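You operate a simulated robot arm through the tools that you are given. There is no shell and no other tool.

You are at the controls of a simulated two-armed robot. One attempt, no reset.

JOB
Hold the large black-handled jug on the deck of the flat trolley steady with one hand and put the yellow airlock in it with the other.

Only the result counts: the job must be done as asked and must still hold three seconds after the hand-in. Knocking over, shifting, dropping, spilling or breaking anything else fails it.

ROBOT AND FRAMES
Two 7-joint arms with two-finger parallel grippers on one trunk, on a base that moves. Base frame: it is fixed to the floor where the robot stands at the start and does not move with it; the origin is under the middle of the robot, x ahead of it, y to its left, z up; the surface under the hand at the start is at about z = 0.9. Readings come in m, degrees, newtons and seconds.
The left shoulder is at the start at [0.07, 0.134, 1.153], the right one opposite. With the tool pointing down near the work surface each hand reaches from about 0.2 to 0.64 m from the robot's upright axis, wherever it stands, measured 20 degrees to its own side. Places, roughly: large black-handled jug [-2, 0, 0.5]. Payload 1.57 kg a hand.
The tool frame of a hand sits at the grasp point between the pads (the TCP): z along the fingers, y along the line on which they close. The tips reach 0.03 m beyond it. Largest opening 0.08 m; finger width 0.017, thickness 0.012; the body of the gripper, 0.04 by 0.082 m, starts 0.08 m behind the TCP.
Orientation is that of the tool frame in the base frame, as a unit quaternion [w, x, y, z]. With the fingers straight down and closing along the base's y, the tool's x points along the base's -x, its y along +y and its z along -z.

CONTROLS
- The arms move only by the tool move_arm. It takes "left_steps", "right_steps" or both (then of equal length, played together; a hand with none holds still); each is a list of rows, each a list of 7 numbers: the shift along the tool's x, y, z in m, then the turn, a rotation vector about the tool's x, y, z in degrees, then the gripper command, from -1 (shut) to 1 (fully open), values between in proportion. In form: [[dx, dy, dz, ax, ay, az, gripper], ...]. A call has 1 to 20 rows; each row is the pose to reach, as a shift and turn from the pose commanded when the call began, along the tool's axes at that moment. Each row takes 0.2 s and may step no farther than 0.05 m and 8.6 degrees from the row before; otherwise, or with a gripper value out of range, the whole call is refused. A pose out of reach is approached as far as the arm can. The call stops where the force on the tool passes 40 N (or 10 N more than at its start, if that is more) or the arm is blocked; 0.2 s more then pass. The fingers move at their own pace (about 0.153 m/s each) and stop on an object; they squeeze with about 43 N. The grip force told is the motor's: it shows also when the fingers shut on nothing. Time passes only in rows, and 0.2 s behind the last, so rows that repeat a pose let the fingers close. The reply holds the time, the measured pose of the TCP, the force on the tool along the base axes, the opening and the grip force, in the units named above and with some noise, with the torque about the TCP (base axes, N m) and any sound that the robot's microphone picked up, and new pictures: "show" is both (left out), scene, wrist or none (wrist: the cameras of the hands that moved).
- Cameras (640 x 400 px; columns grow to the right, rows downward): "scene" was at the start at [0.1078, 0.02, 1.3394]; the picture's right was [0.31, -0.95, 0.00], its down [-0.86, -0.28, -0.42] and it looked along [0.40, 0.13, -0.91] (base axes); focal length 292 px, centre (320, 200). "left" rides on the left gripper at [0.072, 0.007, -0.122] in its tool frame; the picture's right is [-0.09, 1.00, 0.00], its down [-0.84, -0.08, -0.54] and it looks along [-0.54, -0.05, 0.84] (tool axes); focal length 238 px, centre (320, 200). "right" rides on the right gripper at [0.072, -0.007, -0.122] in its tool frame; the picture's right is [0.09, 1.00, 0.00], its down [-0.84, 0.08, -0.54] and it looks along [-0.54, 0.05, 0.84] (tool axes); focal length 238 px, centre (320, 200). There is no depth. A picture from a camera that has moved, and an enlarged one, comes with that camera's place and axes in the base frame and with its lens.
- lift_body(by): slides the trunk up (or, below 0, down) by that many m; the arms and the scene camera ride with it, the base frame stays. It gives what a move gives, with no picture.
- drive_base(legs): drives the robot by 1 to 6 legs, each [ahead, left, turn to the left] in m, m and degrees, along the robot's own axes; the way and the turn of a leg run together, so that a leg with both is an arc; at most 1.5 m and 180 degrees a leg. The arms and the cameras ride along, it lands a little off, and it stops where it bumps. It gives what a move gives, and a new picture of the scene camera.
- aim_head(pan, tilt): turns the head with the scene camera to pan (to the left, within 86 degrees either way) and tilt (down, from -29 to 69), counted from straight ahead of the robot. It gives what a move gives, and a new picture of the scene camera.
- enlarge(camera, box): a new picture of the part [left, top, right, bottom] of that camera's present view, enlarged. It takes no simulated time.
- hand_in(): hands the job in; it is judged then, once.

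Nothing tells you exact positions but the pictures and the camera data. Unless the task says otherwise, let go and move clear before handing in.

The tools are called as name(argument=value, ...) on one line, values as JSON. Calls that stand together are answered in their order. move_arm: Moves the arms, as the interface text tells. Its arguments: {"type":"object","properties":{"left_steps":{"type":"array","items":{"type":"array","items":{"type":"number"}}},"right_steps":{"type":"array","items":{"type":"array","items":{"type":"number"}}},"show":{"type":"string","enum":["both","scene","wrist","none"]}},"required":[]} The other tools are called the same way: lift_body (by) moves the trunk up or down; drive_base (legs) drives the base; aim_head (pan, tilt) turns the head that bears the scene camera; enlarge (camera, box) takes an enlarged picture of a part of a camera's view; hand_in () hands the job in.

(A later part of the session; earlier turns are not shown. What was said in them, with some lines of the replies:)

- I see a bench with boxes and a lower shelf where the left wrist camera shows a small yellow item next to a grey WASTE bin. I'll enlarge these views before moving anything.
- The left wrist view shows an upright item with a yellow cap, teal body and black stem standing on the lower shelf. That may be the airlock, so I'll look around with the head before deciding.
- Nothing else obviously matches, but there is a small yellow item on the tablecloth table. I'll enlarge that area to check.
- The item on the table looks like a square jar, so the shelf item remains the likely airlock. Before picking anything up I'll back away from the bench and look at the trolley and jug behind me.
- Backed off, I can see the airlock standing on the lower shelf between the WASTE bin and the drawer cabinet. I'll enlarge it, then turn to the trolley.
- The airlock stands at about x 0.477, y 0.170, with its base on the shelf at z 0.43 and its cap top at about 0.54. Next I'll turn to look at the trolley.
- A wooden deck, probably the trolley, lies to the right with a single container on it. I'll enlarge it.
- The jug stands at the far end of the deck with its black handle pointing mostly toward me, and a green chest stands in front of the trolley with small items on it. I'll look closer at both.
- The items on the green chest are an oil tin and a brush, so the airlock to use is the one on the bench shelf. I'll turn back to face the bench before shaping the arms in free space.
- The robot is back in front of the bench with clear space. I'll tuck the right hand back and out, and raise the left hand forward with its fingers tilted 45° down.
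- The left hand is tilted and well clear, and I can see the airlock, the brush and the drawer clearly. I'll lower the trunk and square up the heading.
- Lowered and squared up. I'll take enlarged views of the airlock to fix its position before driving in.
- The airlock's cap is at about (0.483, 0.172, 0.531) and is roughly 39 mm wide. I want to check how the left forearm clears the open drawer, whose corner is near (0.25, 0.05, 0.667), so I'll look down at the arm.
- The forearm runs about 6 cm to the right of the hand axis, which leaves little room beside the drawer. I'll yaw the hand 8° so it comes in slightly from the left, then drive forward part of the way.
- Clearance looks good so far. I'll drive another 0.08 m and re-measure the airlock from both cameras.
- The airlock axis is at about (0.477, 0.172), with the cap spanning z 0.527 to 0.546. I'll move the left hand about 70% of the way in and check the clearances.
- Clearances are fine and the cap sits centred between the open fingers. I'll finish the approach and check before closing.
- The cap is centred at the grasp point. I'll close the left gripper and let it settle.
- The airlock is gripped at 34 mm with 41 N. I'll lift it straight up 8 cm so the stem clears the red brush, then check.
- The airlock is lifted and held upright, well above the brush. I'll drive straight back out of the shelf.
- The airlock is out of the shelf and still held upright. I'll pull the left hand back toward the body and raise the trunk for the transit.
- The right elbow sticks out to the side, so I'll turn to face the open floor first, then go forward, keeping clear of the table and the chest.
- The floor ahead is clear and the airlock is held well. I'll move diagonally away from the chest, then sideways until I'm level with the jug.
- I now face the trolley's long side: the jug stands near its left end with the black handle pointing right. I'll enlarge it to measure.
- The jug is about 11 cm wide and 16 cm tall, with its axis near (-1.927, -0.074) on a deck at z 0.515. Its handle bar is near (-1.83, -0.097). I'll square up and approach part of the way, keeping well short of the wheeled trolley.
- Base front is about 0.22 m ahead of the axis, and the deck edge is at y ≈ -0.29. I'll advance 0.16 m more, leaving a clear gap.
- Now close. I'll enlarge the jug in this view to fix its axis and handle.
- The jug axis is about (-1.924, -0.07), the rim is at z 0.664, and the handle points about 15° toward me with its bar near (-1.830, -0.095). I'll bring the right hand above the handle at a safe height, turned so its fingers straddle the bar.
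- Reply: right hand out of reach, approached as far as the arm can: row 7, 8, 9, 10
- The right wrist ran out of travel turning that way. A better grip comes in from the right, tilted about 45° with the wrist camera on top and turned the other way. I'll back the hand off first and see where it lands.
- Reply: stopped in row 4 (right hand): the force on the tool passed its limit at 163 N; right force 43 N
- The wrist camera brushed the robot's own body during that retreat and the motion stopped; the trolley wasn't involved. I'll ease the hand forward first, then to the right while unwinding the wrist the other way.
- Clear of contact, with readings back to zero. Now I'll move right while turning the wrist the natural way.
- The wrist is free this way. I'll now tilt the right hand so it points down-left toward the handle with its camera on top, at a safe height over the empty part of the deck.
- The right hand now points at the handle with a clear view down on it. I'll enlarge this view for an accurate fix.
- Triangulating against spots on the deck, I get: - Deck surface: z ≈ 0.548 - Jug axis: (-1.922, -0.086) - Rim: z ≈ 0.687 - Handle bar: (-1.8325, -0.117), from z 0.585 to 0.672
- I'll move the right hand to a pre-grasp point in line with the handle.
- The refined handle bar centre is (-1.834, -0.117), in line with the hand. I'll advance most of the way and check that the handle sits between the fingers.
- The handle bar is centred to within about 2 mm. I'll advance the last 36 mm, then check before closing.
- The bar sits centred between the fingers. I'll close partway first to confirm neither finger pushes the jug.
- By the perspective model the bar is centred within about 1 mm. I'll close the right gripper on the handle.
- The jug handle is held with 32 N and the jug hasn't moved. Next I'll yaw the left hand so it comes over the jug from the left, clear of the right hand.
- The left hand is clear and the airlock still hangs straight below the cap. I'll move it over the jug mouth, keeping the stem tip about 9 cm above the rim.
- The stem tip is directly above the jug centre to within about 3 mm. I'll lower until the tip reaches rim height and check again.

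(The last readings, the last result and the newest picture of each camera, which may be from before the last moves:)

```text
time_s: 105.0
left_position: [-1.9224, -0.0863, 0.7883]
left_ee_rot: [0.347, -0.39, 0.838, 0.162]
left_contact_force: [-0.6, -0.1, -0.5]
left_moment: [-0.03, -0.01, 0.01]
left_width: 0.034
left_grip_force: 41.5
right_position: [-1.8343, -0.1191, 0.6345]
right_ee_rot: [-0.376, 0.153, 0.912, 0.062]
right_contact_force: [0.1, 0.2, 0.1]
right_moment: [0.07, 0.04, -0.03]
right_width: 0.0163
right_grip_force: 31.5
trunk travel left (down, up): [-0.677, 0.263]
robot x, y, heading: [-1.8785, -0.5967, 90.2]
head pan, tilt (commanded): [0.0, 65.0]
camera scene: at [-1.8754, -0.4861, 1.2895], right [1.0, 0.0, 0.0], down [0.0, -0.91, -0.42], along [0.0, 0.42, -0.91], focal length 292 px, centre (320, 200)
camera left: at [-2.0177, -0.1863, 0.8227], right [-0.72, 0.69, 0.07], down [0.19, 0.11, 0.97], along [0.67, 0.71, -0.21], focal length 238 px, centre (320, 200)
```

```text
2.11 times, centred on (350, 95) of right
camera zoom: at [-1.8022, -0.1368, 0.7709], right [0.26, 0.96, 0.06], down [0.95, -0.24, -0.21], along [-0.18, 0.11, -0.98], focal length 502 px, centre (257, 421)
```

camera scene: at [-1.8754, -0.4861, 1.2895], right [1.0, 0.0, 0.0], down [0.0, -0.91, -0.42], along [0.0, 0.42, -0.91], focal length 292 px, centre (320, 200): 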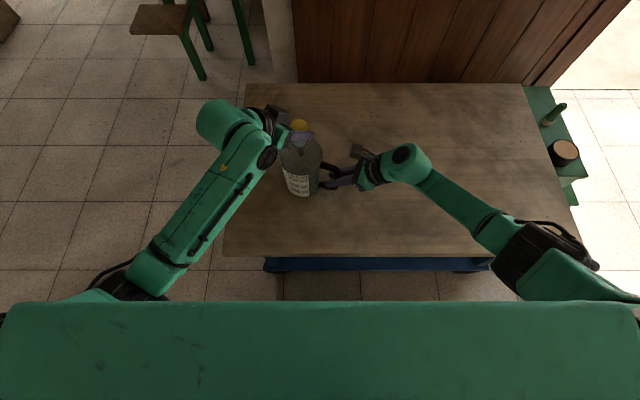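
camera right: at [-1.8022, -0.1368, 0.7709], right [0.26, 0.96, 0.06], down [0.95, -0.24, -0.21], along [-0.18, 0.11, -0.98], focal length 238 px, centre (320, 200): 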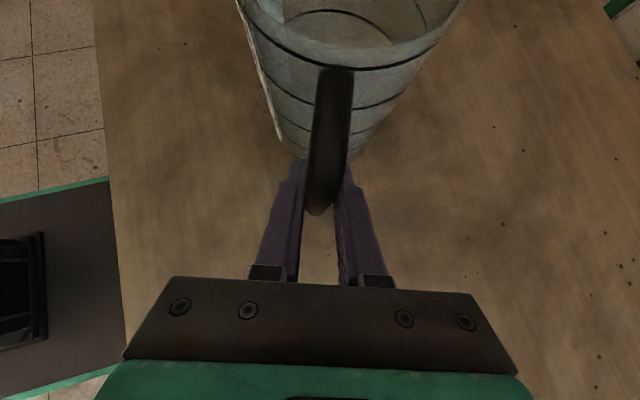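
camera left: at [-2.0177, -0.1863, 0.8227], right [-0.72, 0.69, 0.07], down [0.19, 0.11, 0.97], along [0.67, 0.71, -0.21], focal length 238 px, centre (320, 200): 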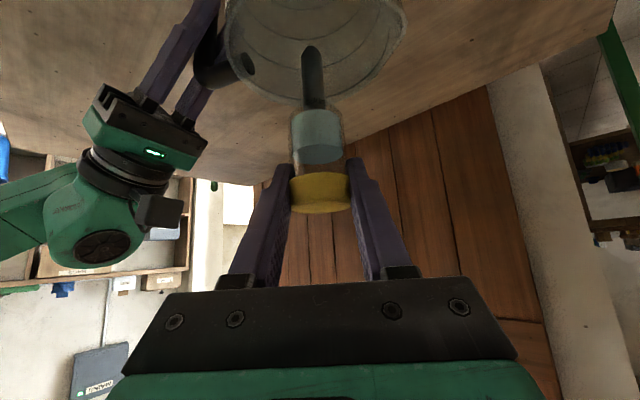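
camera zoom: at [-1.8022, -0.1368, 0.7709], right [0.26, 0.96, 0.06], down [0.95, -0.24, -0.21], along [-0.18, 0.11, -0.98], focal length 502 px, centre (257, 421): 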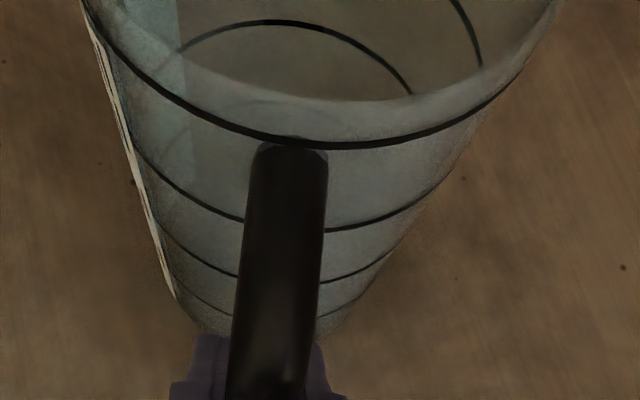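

The stem tip is centred at the rim. I'll lower the airlock into the jug until the stem is about 2 cm above the bottom.

move_arm(left_steps=[[0.0164, 0, 0.0164, 0, 0, 0, -1], [0.0328, 0, 0.0328, 0, 0, 0, -1], [0.0492, 0, 0.0492, 0, 0, 0, -1], [0.0656, 0, 0.0656, 0, 0, 0, -1], [0.0821, 0, 0.082, 0, 0, 0, -1]], show="both")

enlarge(camera="scene", box=[240, 80, 400, 200])

enlarge(camera="right", box=[200, 0, 500, 190])

```text
time_s: 106.2
left_position: [-1.9226, -0.0857, 0.6774]
left_ee_rot: [0.35, -0.388, 0.836, 0.165]
left_contact_force: [7.4, 2.0, 16.7]
left_moment: [-0.08, 0.91, -0.04]
left_width: 0.0338
left_grip_force: 41.2
right_position: [-1.834, -0.1203, 0.6364]
right_ee_rot: [-0.377, 0.151, 0.912, 0.063]
right_contact_force: [-7.5, 2.3, -3.1]
right_moment: [0.0, -0.98, -0.08]
right_width: 0.0162
right_grip_force: 32.4
trunk travel left (down, up): [-0.677, 0.263]
robot x, y, heading: [-1.8761, -0.5993, 89.9]
head pan, tilt (commanded): [0.0, 65.0]
camera scene: at [-1.875, -0.488, 1.29], right [1.0, 0.0, 0.0], down [0.0, -0.91, -0.42], along [0.0, 0.42, -0.91], focal length 292 px, centre (320, 200)
camera left: at [-2.0177, -0.1855, 0.7105], right [-0.72, 0.69, 0.07], down [0.19, 0.1, 0.98], along [0.67, 0.72, -0.2], focal length 238 px, centre (320, 200)
```

scene: 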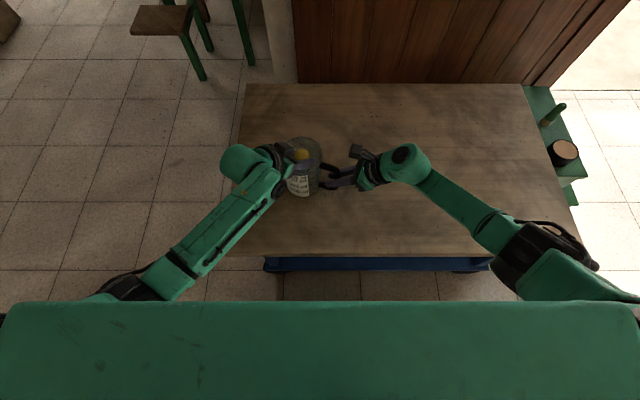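
left: 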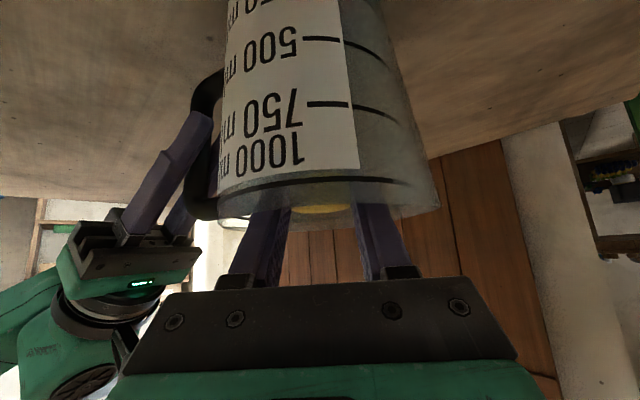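

```text
3.33 times, centred on (320, 140) of scene
camera zoom: at [-1.875, -0.488, 1.29], right [1.0, 0.0, 0.0], down [0.0, -0.91, -0.42], along [0.0, 0.42, -0.91], focal length 973 px, centre (320, 400)
```

zoom: 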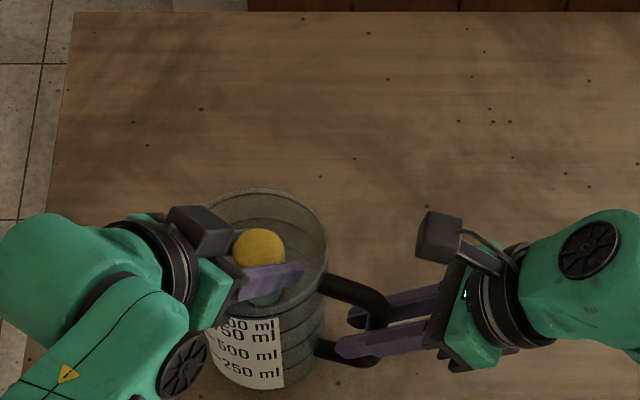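

```text
2.11 times, centred on (350, 95) of right
camera zoom: at [-1.8029, -0.1383, 0.7718], right [0.26, 0.96, 0.07], down [0.95, -0.24, -0.21], along [-0.18, 0.12, -0.98], focal length 502 px, centre (257, 421)
```

zoom: 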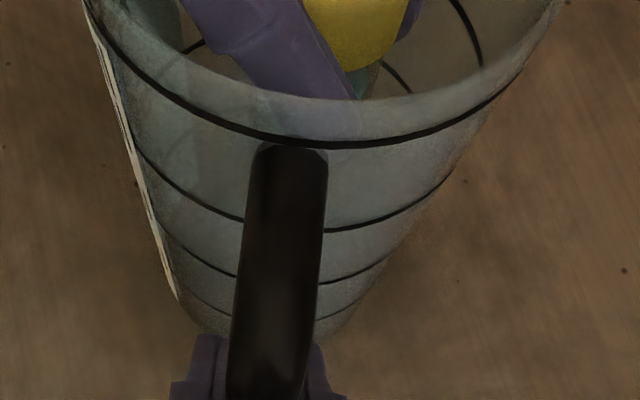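

The left hand reads about 17 N upward, which fits a finger resting on the jug's rim on the left side. I'll raise it 1.6 cm and ease it slightly forward to clear the rim.

move_arm(left_steps=[[-0.0077, -0.0002, -0.0037, 0, 0, 0, -1], [-0.0153, -0.0005, -0.0073, 0, 0, 0, -1], [-0.0153, -0.0005, -0.0073, 0, 0, 0, -1]], show="both")

enlarge(camera="scene", box=[240, 80, 400, 200])

enlarge(camera="left", box=[200, 120, 460, 290])

```text
time_s: 107.0
left_position: [-1.921, -0.0823, 0.6883]
left_ee_rot: [0.347, -0.39, 0.837, 0.162]
left_contact_force: [-0.4, 0.5, 0.0]
left_moment: [-0.02, -0.02, -0.01]
left_width: 0.0338
left_grip_force: 41.6
right_position: [-1.8329, -0.1187, 0.6355]
right_ee_rot: [-0.377, 0.152, 0.912, 0.063]
right_contact_force: [-1.5, 1.5, 4.3]
right_moment: [0.29, 0.71, -0.09]
right_width: 0.0159
right_grip_force: 31.3
trunk travel left (down, up): [-0.677, 0.263]
robot x, y, heading: [-1.8792, -0.5989, 90.1]
head pan, tilt (commanded): [0.0, 65.0]
camera scene: at [-1.8754, -0.4866, 1.2895], right [1.0, 0.0, 0.0], down [0.0, -0.91, -0.42], along [0.0, 0.42, -0.91], focal length 292 px, centre (320, 200)
camera left: at [-2.015, -0.1826, 0.7229], right [-0.72, 0.69, 0.07], down [0.2, 0.11, 0.97], along [0.67, 0.72, -0.21], focal length 238 px, centre (320, 200)
```

scene: 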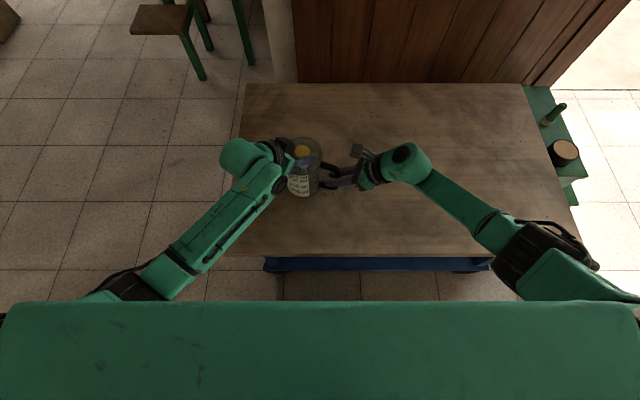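
left: 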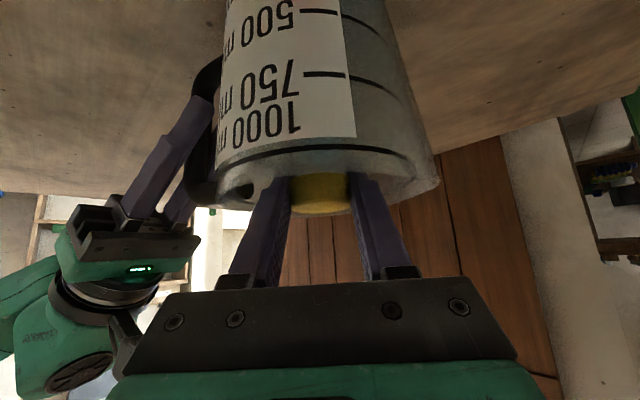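

```text
3.33 times, centred on (320, 140) of scene
camera zoom: at [-1.8754, -0.4866, 1.2895], right [1.0, 0.0, 0.0], down [0.0, -0.91, -0.42], along [0.0, 0.42, -0.91], focal length 973 px, centre (320, 400)
```

zoom: 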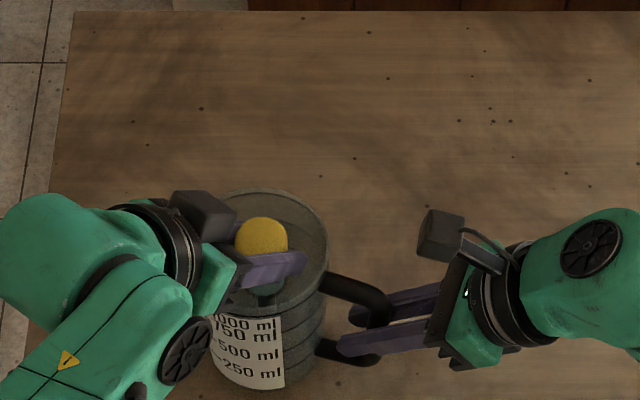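

```text
2.35 times, centred on (330, 205) of left
camera zoom: at [-2.015, -0.1826, 0.7229], right [-0.72, 0.69, 0.07], down [0.2, 0.11, 0.97], along [0.67, 0.72, -0.21], focal length 561 px, centre (296, 188)
```

zoom: 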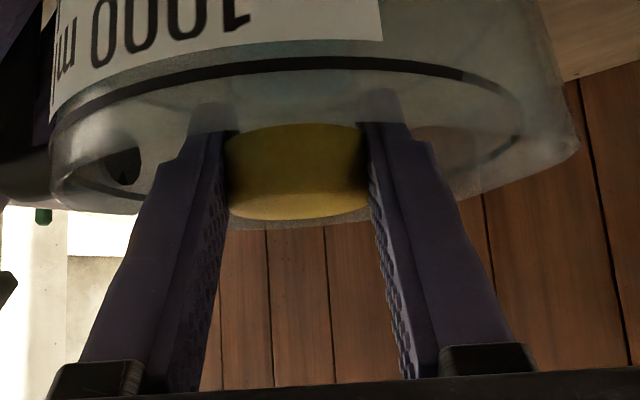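

No force on the left hand now, and the cap sits inside the rim with the stem about 3 cm above the bottom. I'll open the fingers slightly, staying inside the jug walls, to release the airlock.

move_arm(left_steps=[[0, 0, 0, 0, 0, 0, 0.25], [0, 0, 0, 0, 0, 0, 0.25], [0, 0, 0, 0, 0, 0, 0.25], [0, 0, 0, 0, 0, 0, 0.25]], show="both")

enlarge(camera="scene", box=[240, 80, 400, 200])

enlarge(camera="right", box=[200, 0, 500, 190])

```text
time_s: 108.0
left_position: [-1.9213, -0.0827, 0.6888]
left_ee_rot: [0.346, -0.39, 0.838, 0.162]
left_contact_force: [-3.9, -1.3, -1.8]
left_moment: [-0.03, 0.09, -0.08]
left_width: 0.047
left_grip_force: 0.1
right_position: [-1.8322, -0.12, 0.6362]
right_ee_rot: [-0.376, 0.152, 0.912, 0.063]
right_contact_force: [4.9, -0.7, 3.7]
right_moment: [0.2, 0.54, -0.05]
right_width: 0.016
right_grip_force: 32.2
trunk travel left (down, up): [-0.677, 0.263]
robot x, y, heading: [-1.8792, -0.596, 90.1]
head pan, tilt (commanded): [0.0, 65.0]
camera scene: at [-1.8755, -0.4869, 1.2895], right [1.0, 0.0, 0.0], down [0.0, -0.91, -0.42], along [0.0, 0.42, -0.91], focal length 292 px, centre (320, 200)
camera left: at [-2.015, -0.1825, 0.7231], right [-0.72, 0.69, 0.07], down [0.2, 0.11, 0.97], along [0.67, 0.72, -0.21], focal length 238 px, centre (320, 200)
```

scene: 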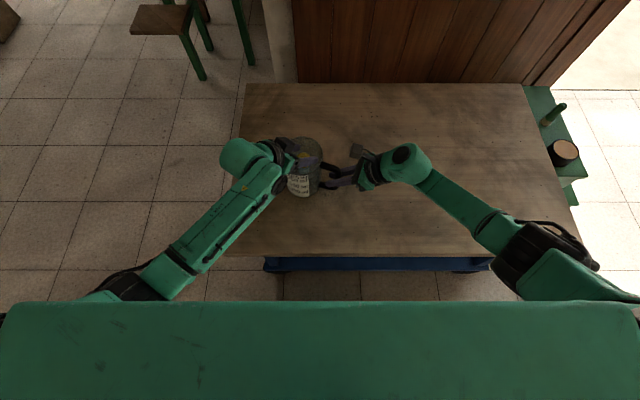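
left: 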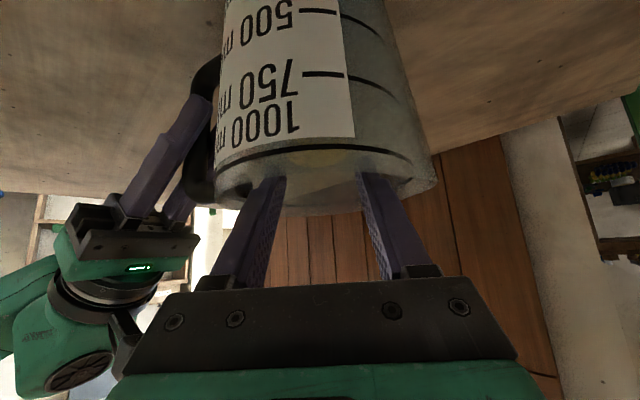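

```text
3.33 times, centred on (320, 140) of scene
camera zoom: at [-1.8755, -0.4869, 1.2895], right [1.0, 0.0, 0.0], down [0.0, -0.91, -0.42], along [0.0, 0.42, -0.91], focal length 973 px, centre (320, 400)
```

zoom: 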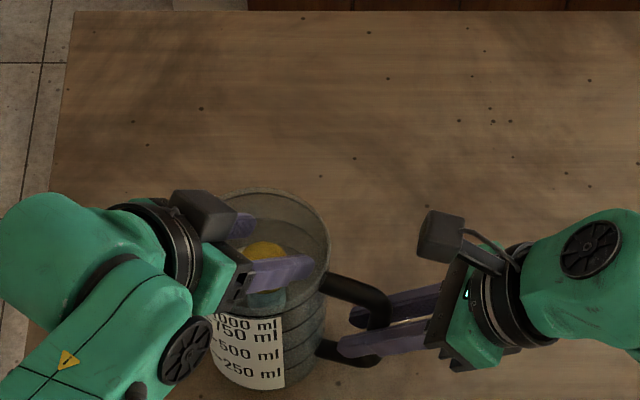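

```text
2.11 times, centred on (350, 95) of right
camera zoom: at [-1.8019, -0.1371, 0.771], right [0.26, 0.96, 0.06], down [0.95, -0.24, -0.21], along [-0.18, 0.12, -0.98], focal length 502 px, centre (257, 421)
```

zoom: 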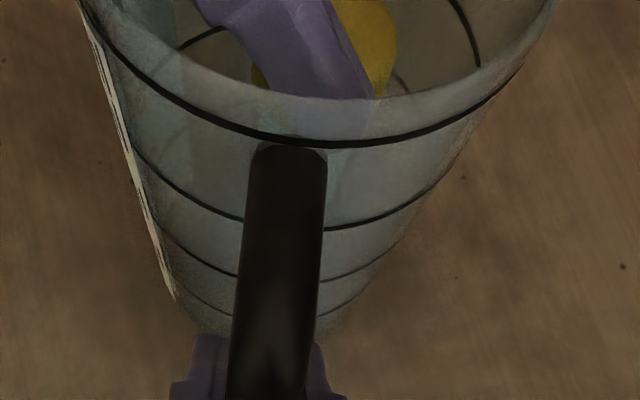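

The airlock has dropped into the jug, and one finger is lightly touching the jug wall. I'll narrow the opening slightly and raise the left hand straight up, still holding the jug with the right.

move_arm(left_steps=[[0, 0, 0, 0, 0, 0, 0.1], [0, 0, 0, 0, 0, 0, 0.08], [-0.0071, 0, -0.0071, 0, 0, 0, 0.08], [-0.0142, 0, -0.0141, 0, 0, 0, 0.08], [-0.0213, 0, -0.0212, 0, 0, 0, 0.08]], show="both")

enlarge(camera="scene", box=[240, 80, 400, 200])

enlarge(camera="left", box=[200, 80, 460, 290])

```text
time_s: 109.2
left_position: [-1.9201, -0.0812, 0.719]
left_ee_rot: [0.347, -0.39, 0.837, 0.162]
left_contact_force: [0.7, 0.3, -0.2]
left_moment: [0.0, 0.0, -0.04]
left_width: 0.0433
left_grip_force: 0.0
right_position: [-1.8351, -0.1194, 0.6343]
right_ee_rot: [-0.375, 0.152, 0.912, 0.062]
right_contact_force: [1.1, -0.9, 0.1]
right_moment: [0.04, -0.06, 0.02]
right_width: 0.0158
right_grip_force: 31.9
trunk travel left (down, up): [-0.677, 0.263]
robot x, y, heading: [-1.8751, -0.5975, 90.2]
head pan, tilt (commanded): [0.0, 65.0]
camera scene: at [-1.8753, -0.4865, 1.2894], right [1.0, 0.0, 0.0], down [0.0, -0.91, -0.42], along [0.0, 0.42, -0.91], focal length 292 px, centre (320, 200)
camera left: at [-2.0141, -0.1818, 0.7529], right [-0.72, 0.69, 0.07], down [0.19, 0.11, 0.97], along [0.67, 0.72, -0.21], focal length 238 px, centre (320, 200)
```

scene: 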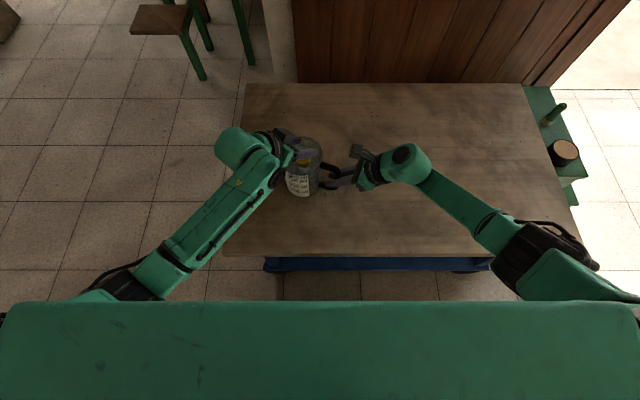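
left: 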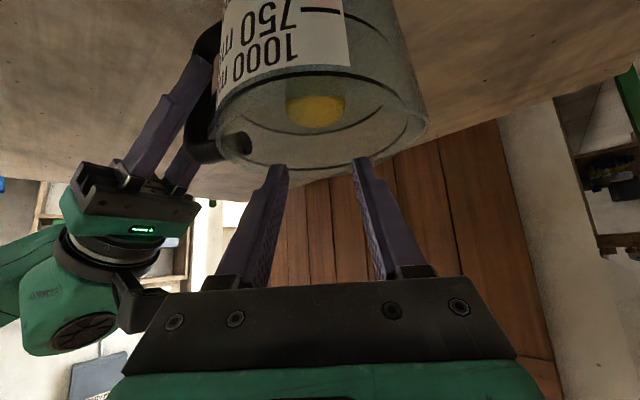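

```text
3.33 times, centred on (320, 140) of scene
camera zoom: at [-1.8753, -0.4865, 1.2894], right [1.0, 0.0, 0.0], down [0.0, -0.91, -0.42], along [0.0, 0.42, -0.91], focal length 973 px, centre (320, 400)
```

zoom: 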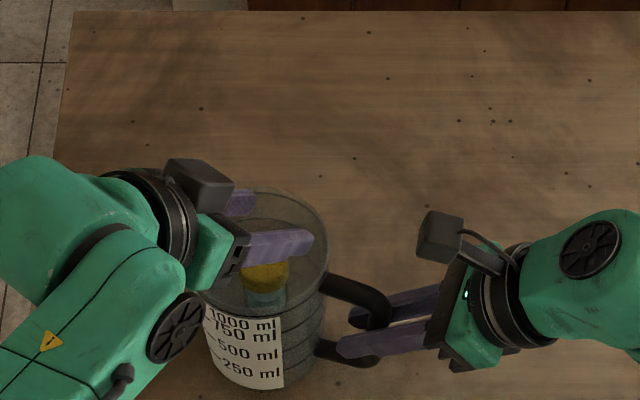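

```text
1.90 times, centred on (330, 185) of left
camera zoom: at [-2.0141, -0.1818, 0.7529], right [-0.72, 0.69, 0.07], down [0.19, 0.11, 0.97], along [0.67, 0.72, -0.21], focal length 454 px, centre (301, 229)
```

zoom: 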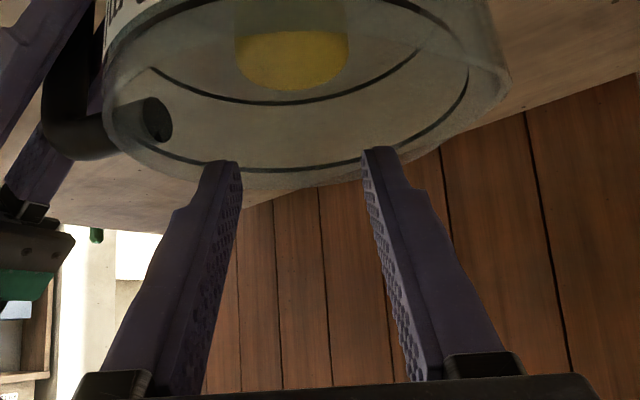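

The airlock stands inside the jug, free of the fingers. I'll raise the left hand well clear and move it away to the left.

move_arm(left_steps=[[-0.0212, 0, -0.0212, 0, 0, 0, 0.08], [-0.0425, 0, -0.0424, 0, 0, 0, 0.08], [-0.0637, 0, -0.0636, 0, 0, 0, 0.08], [-0.085, 0, -0.0848, 0, 0, 0, 0.08], [-0.1062, 0, -0.106, 0, 0, 0, 0.08]], show="scene")

enlarge(camera="scene", box=[240, 100, 400, 220])

enlarge(camera="right", box=[200, 0, 500, 190])

```text
time_s: 110.4
left_position: [-1.922, -0.0789, 0.8678]
left_ee_rot: [0.346, -0.389, 0.839, 0.16]
left_contact_force: [-0.2, 0.2, -0.2]
left_moment: [-0.02, 0.03, 0.0]
left_width: 0.0434
left_grip_force: 0.0
right_position: [-1.8336, -0.1197, 0.6345]
right_ee_rot: [-0.376, 0.152, 0.912, 0.062]
right_contact_force: [-0.6, -0.8, -0.1]
right_moment: [-0.01, -0.02, -0.01]
right_width: 0.0163
right_grip_force: 31.5
trunk travel left (down, up): [-0.677, 0.263]
robot x, y, heading: [-1.8726, -0.5965, 90.0]
head pan, tilt (commanded): [0.0, 65.0]
camera scene: at [-1.8754, -0.4863, 1.2894], right [1.0, 0.0, 0.0], down [0.0, -0.91, -0.42], along [0.0, 0.42, -0.91], focal length 292 px, centre (320, 200)
```

scene: 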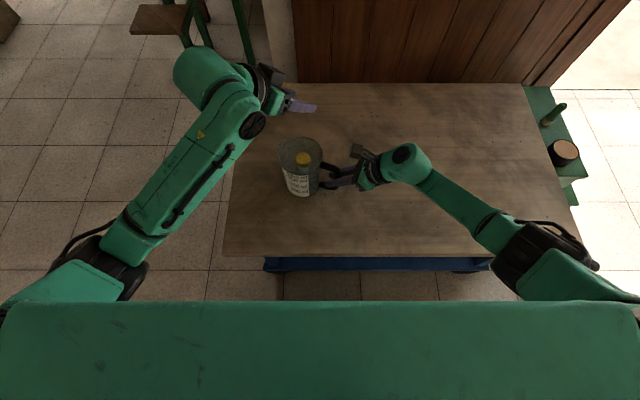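

```text
3.33 times, centred on (320, 160) of scene
camera zoom: at [-1.8754, -0.4863, 1.2894], right [1.0, 0.0, 0.0], down [0.0, -0.91, -0.42], along [0.0, 0.42, -0.91], focal length 973 px, centre (320, 333)
```

zoom: 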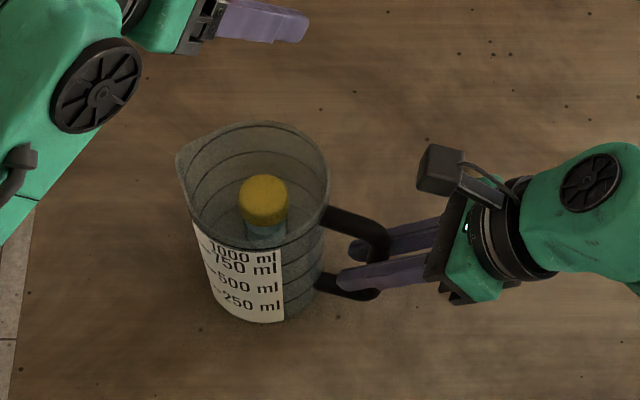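

```text
2.11 times, centred on (350, 95) of right
camera zoom: at [-1.8022, -0.1369, 0.7709], right [0.26, 0.96, 0.06], down [0.95, -0.24, -0.21], along [-0.18, 0.11, -0.98], focal length 502 px, centre (257, 421)
```

zoom: 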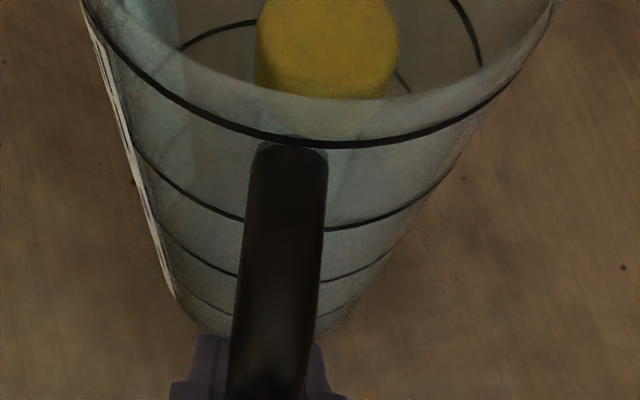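

The airlock stands upright inside the jug, fully below the rim. I'll move the left hand away, then open the right gripper.

move_arm(left_steps=[[0.0116, 0.0148, -0.0293, 0, 0, 0, 0.08], [0.0232, 0.0297, -0.0587, 0, 0, 0, 0.08], [0.0347, 0.0446, -0.088, 0, 0, 0, 0.08], [0.0463, 0.0594, -0.1174, 0, 0, 0, 0.08]], show="none")

move_arm(right_steps=[[0, 0, 0, 0, 0, 0, -0.4], [0, 0, 0, 0, 0, 0, 0.2], [0, 0, 0, 0, 0, 0, 0.9], [0, 0, 0, 0, 0, 0, 0.9]], show="both")

enlarge(camera="scene", box=[240, 100, 400, 220])

```text
time_s: 111.4
left_position: [-2.0399, -0.1297, 0.9164]
left_ee_rot: [0.346, -0.39, 0.838, 0.162]
left_contact_force: [0.9, -0.3, 0.1]
left_moment: [0.0, 0.0, 0.01]
left_width: 0.0433
left_grip_force: 0.0
right_position: [-1.834, -0.1205, 0.6347]
right_ee_rot: [-0.377, 0.151, 0.912, 0.062]
right_contact_force: [0.0, 0.4, -0.1]
right_moment: [-0.01, 0.03, 0.02]
right_width: 0.0162
right_grip_force: 31.8
trunk travel left (down, up): [-0.677, 0.263]
robot x, y, heading: [-1.8788, -0.5985, 90.1]
head pan, tilt (commanded): [0.0, 65.0]
```

```text
time_s: 112.4
left_position: [-2.0393, -0.128, 0.9172]
left_ee_rot: [0.347, -0.39, 0.837, 0.162]
left_contact_force: [0.0, -0.7, -0.8]
left_moment: [-0.03, 0.03, -0.02]
left_width: 0.0432
left_grip_force: 0.0
right_position: [-1.8337, -0.1196, 0.635]
right_ee_rot: [-0.376, 0.152, 0.912, 0.062]
right_contact_force: [0.6, 1.1, -0.9]
right_moment: [0.0, 0.01, -0.06]
right_width: 0.0758
right_grip_force: 0.0
trunk travel left (down, up): [-0.677, 0.263]
robot x, y, heading: [-1.8728, -0.6013, 90.1]
head pan, tilt (commanded): [0.0, 65.0]
camera scene: at [-1.8754, -0.4862, 1.2894], right [1.0, 0.0, 0.0], down [0.0, -0.91, -0.42], along [0.0, 0.42, -0.91], focal length 292 px, centre (320, 200)
camera right: at [-1.8023, -0.1368, 0.7709], right [0.26, 0.96, 0.06], down [0.95, -0.24, -0.21], along [-0.18, 0.11, -0.98], focal length 238 px, centre (320, 200)
```

scene: 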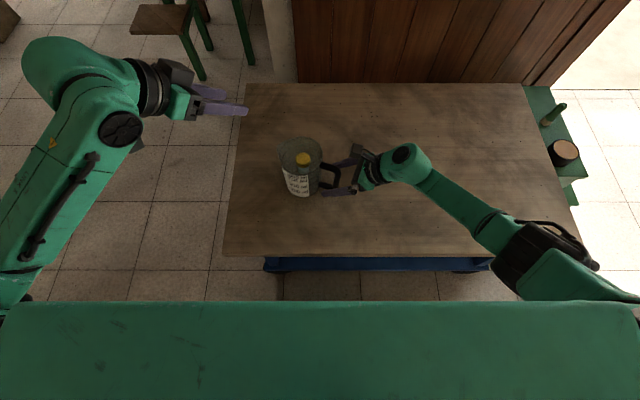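
right: 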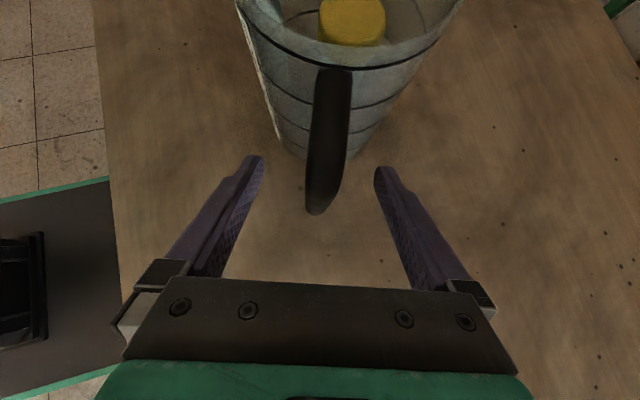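

```text
3.33 times, centred on (320, 160) of scene
camera zoom: at [-1.8754, -0.4862, 1.2894], right [1.0, 0.0, 0.0], down [0.0, -0.91, -0.42], along [0.0, 0.42, -0.91], focal length 973 px, centre (320, 333)
```

zoom: 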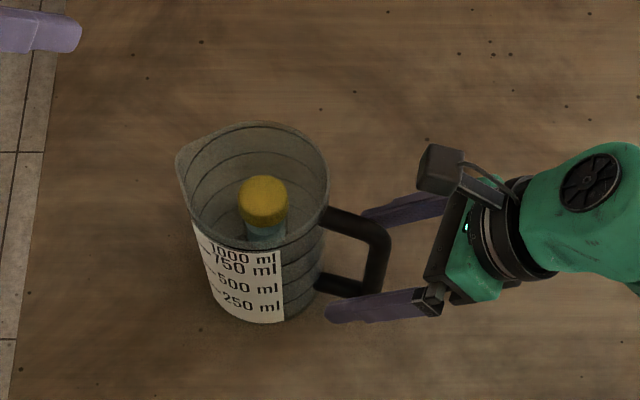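

The right gripper is open, and the jug and airlock stay put. I'll retract the right hand straight back along its approach line.

move_arm(right_steps=[[0, 0, -0.025, 0, 0, 0, 0.9], [0, 0, -0.055, 0, 0, 0, 0.9], [0, 0, -0.09, 0, 0, 0, 0.9], [0, 0, -0.13, 0, 0, 0, 0.9], [0, 0, -0.16, 0, 0, 0, 0.9]], show="both")

enlarge(camera="scene", box=[240, 100, 400, 220])

```text
time_s: 113.6
left_position: [-2.0393, -0.1293, 0.9175]
left_ee_rot: [0.346, -0.39, 0.838, 0.162]
left_contact_force: [-1.1, 0.7, 0.0]
left_moment: [0.01, 0.01, 0.0]
left_width: 0.0432
left_grip_force: 0.1
right_position: [-1.7261, -0.1552, 0.7483]
right_ee_rot: [-0.376, 0.152, 0.912, 0.062]
right_contact_force: [0.2, -0.5, 0.6]
right_moment: [0.02, 0.01, 0.0]
right_width: 0.0761
right_grip_force: 0.0
trunk travel left (down, up): [-0.677, 0.263]
robot x, y, heading: [-1.8717, -0.5975, 89.9]
head pan, tilt (commanded): [0.0, 65.0]
camera scene: at [-1.8751, -0.4867, 1.2895], right [1.0, 0.0, 0.0], down [0.0, -0.91, -0.42], along [0.0, 0.42, -0.91], focal length 292 px, centre (320, 200)
camera right: at [-1.695, -0.1727, 0.8855], right [0.26, 0.96, 0.06], down [0.95, -0.24, -0.21], along [-0.18, 0.11, -0.98], focal length 238 px, centre (320, 200)
```

scene: 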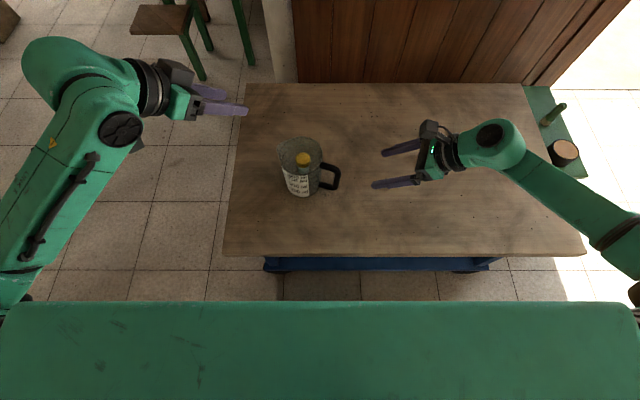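
right: 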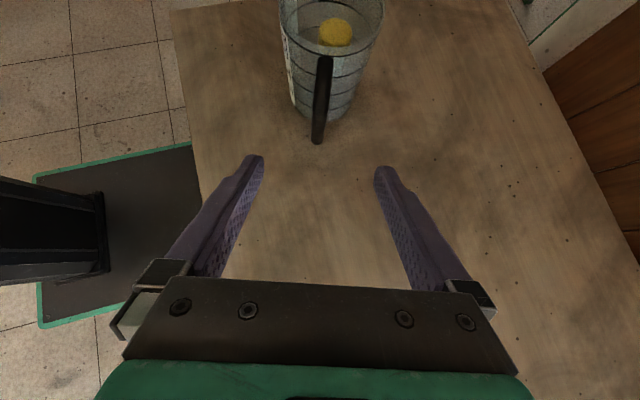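

```text
3.33 times, centred on (320, 160) of scene
camera zoom: at [-1.8751, -0.4867, 1.2895], right [1.0, 0.0, 0.0], down [0.0, -0.91, -0.42], along [0.0, 0.42, -0.91], focal length 973 px, centre (320, 333)
```

zoom: 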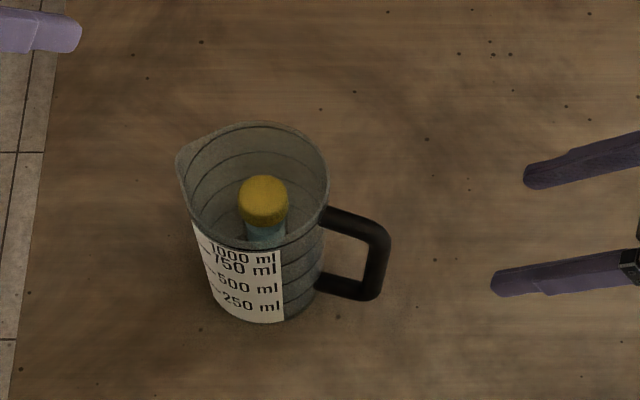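

The jug stands where it was, the yellow airlock is upright inside it below the rim, and both hands are open and clear. I'm handing in.

hand_in()

```text
The job is handed in.
```

The yellow airlock is standing upright inside the large black-handled jug, fully below the rim. The jug looks to be where it started on the trolley deck. I handed the job in with both hands open and clear; the hand-in gave no verdict.

- **Airlock:** I picked it off the lower bench shelf with the left hand. The brush, bin and drawer beside it were not touched.
- **Holding the jug:** The right hand gripped the handle while the left lowered the airlock in. I let go of the handle only after the left hand was clear.
- **Rim contact:** While lowering, a left finger pressed on the jug's rim at about 17 N. I raised the hand 1.6 cm, the force went to zero, and I saw no shift in the jug.
- **Drop:** I released the airlock with its stem about 3 cm above the jug's bottom. It settled upright.
- **Self-contact:** Earlier, while turning the right wrist, the hand, most likely its camera mount, bumped the robot's own body and the motion stopped at 163 N. Nothing else was involved, and the force cleared once I moved away.
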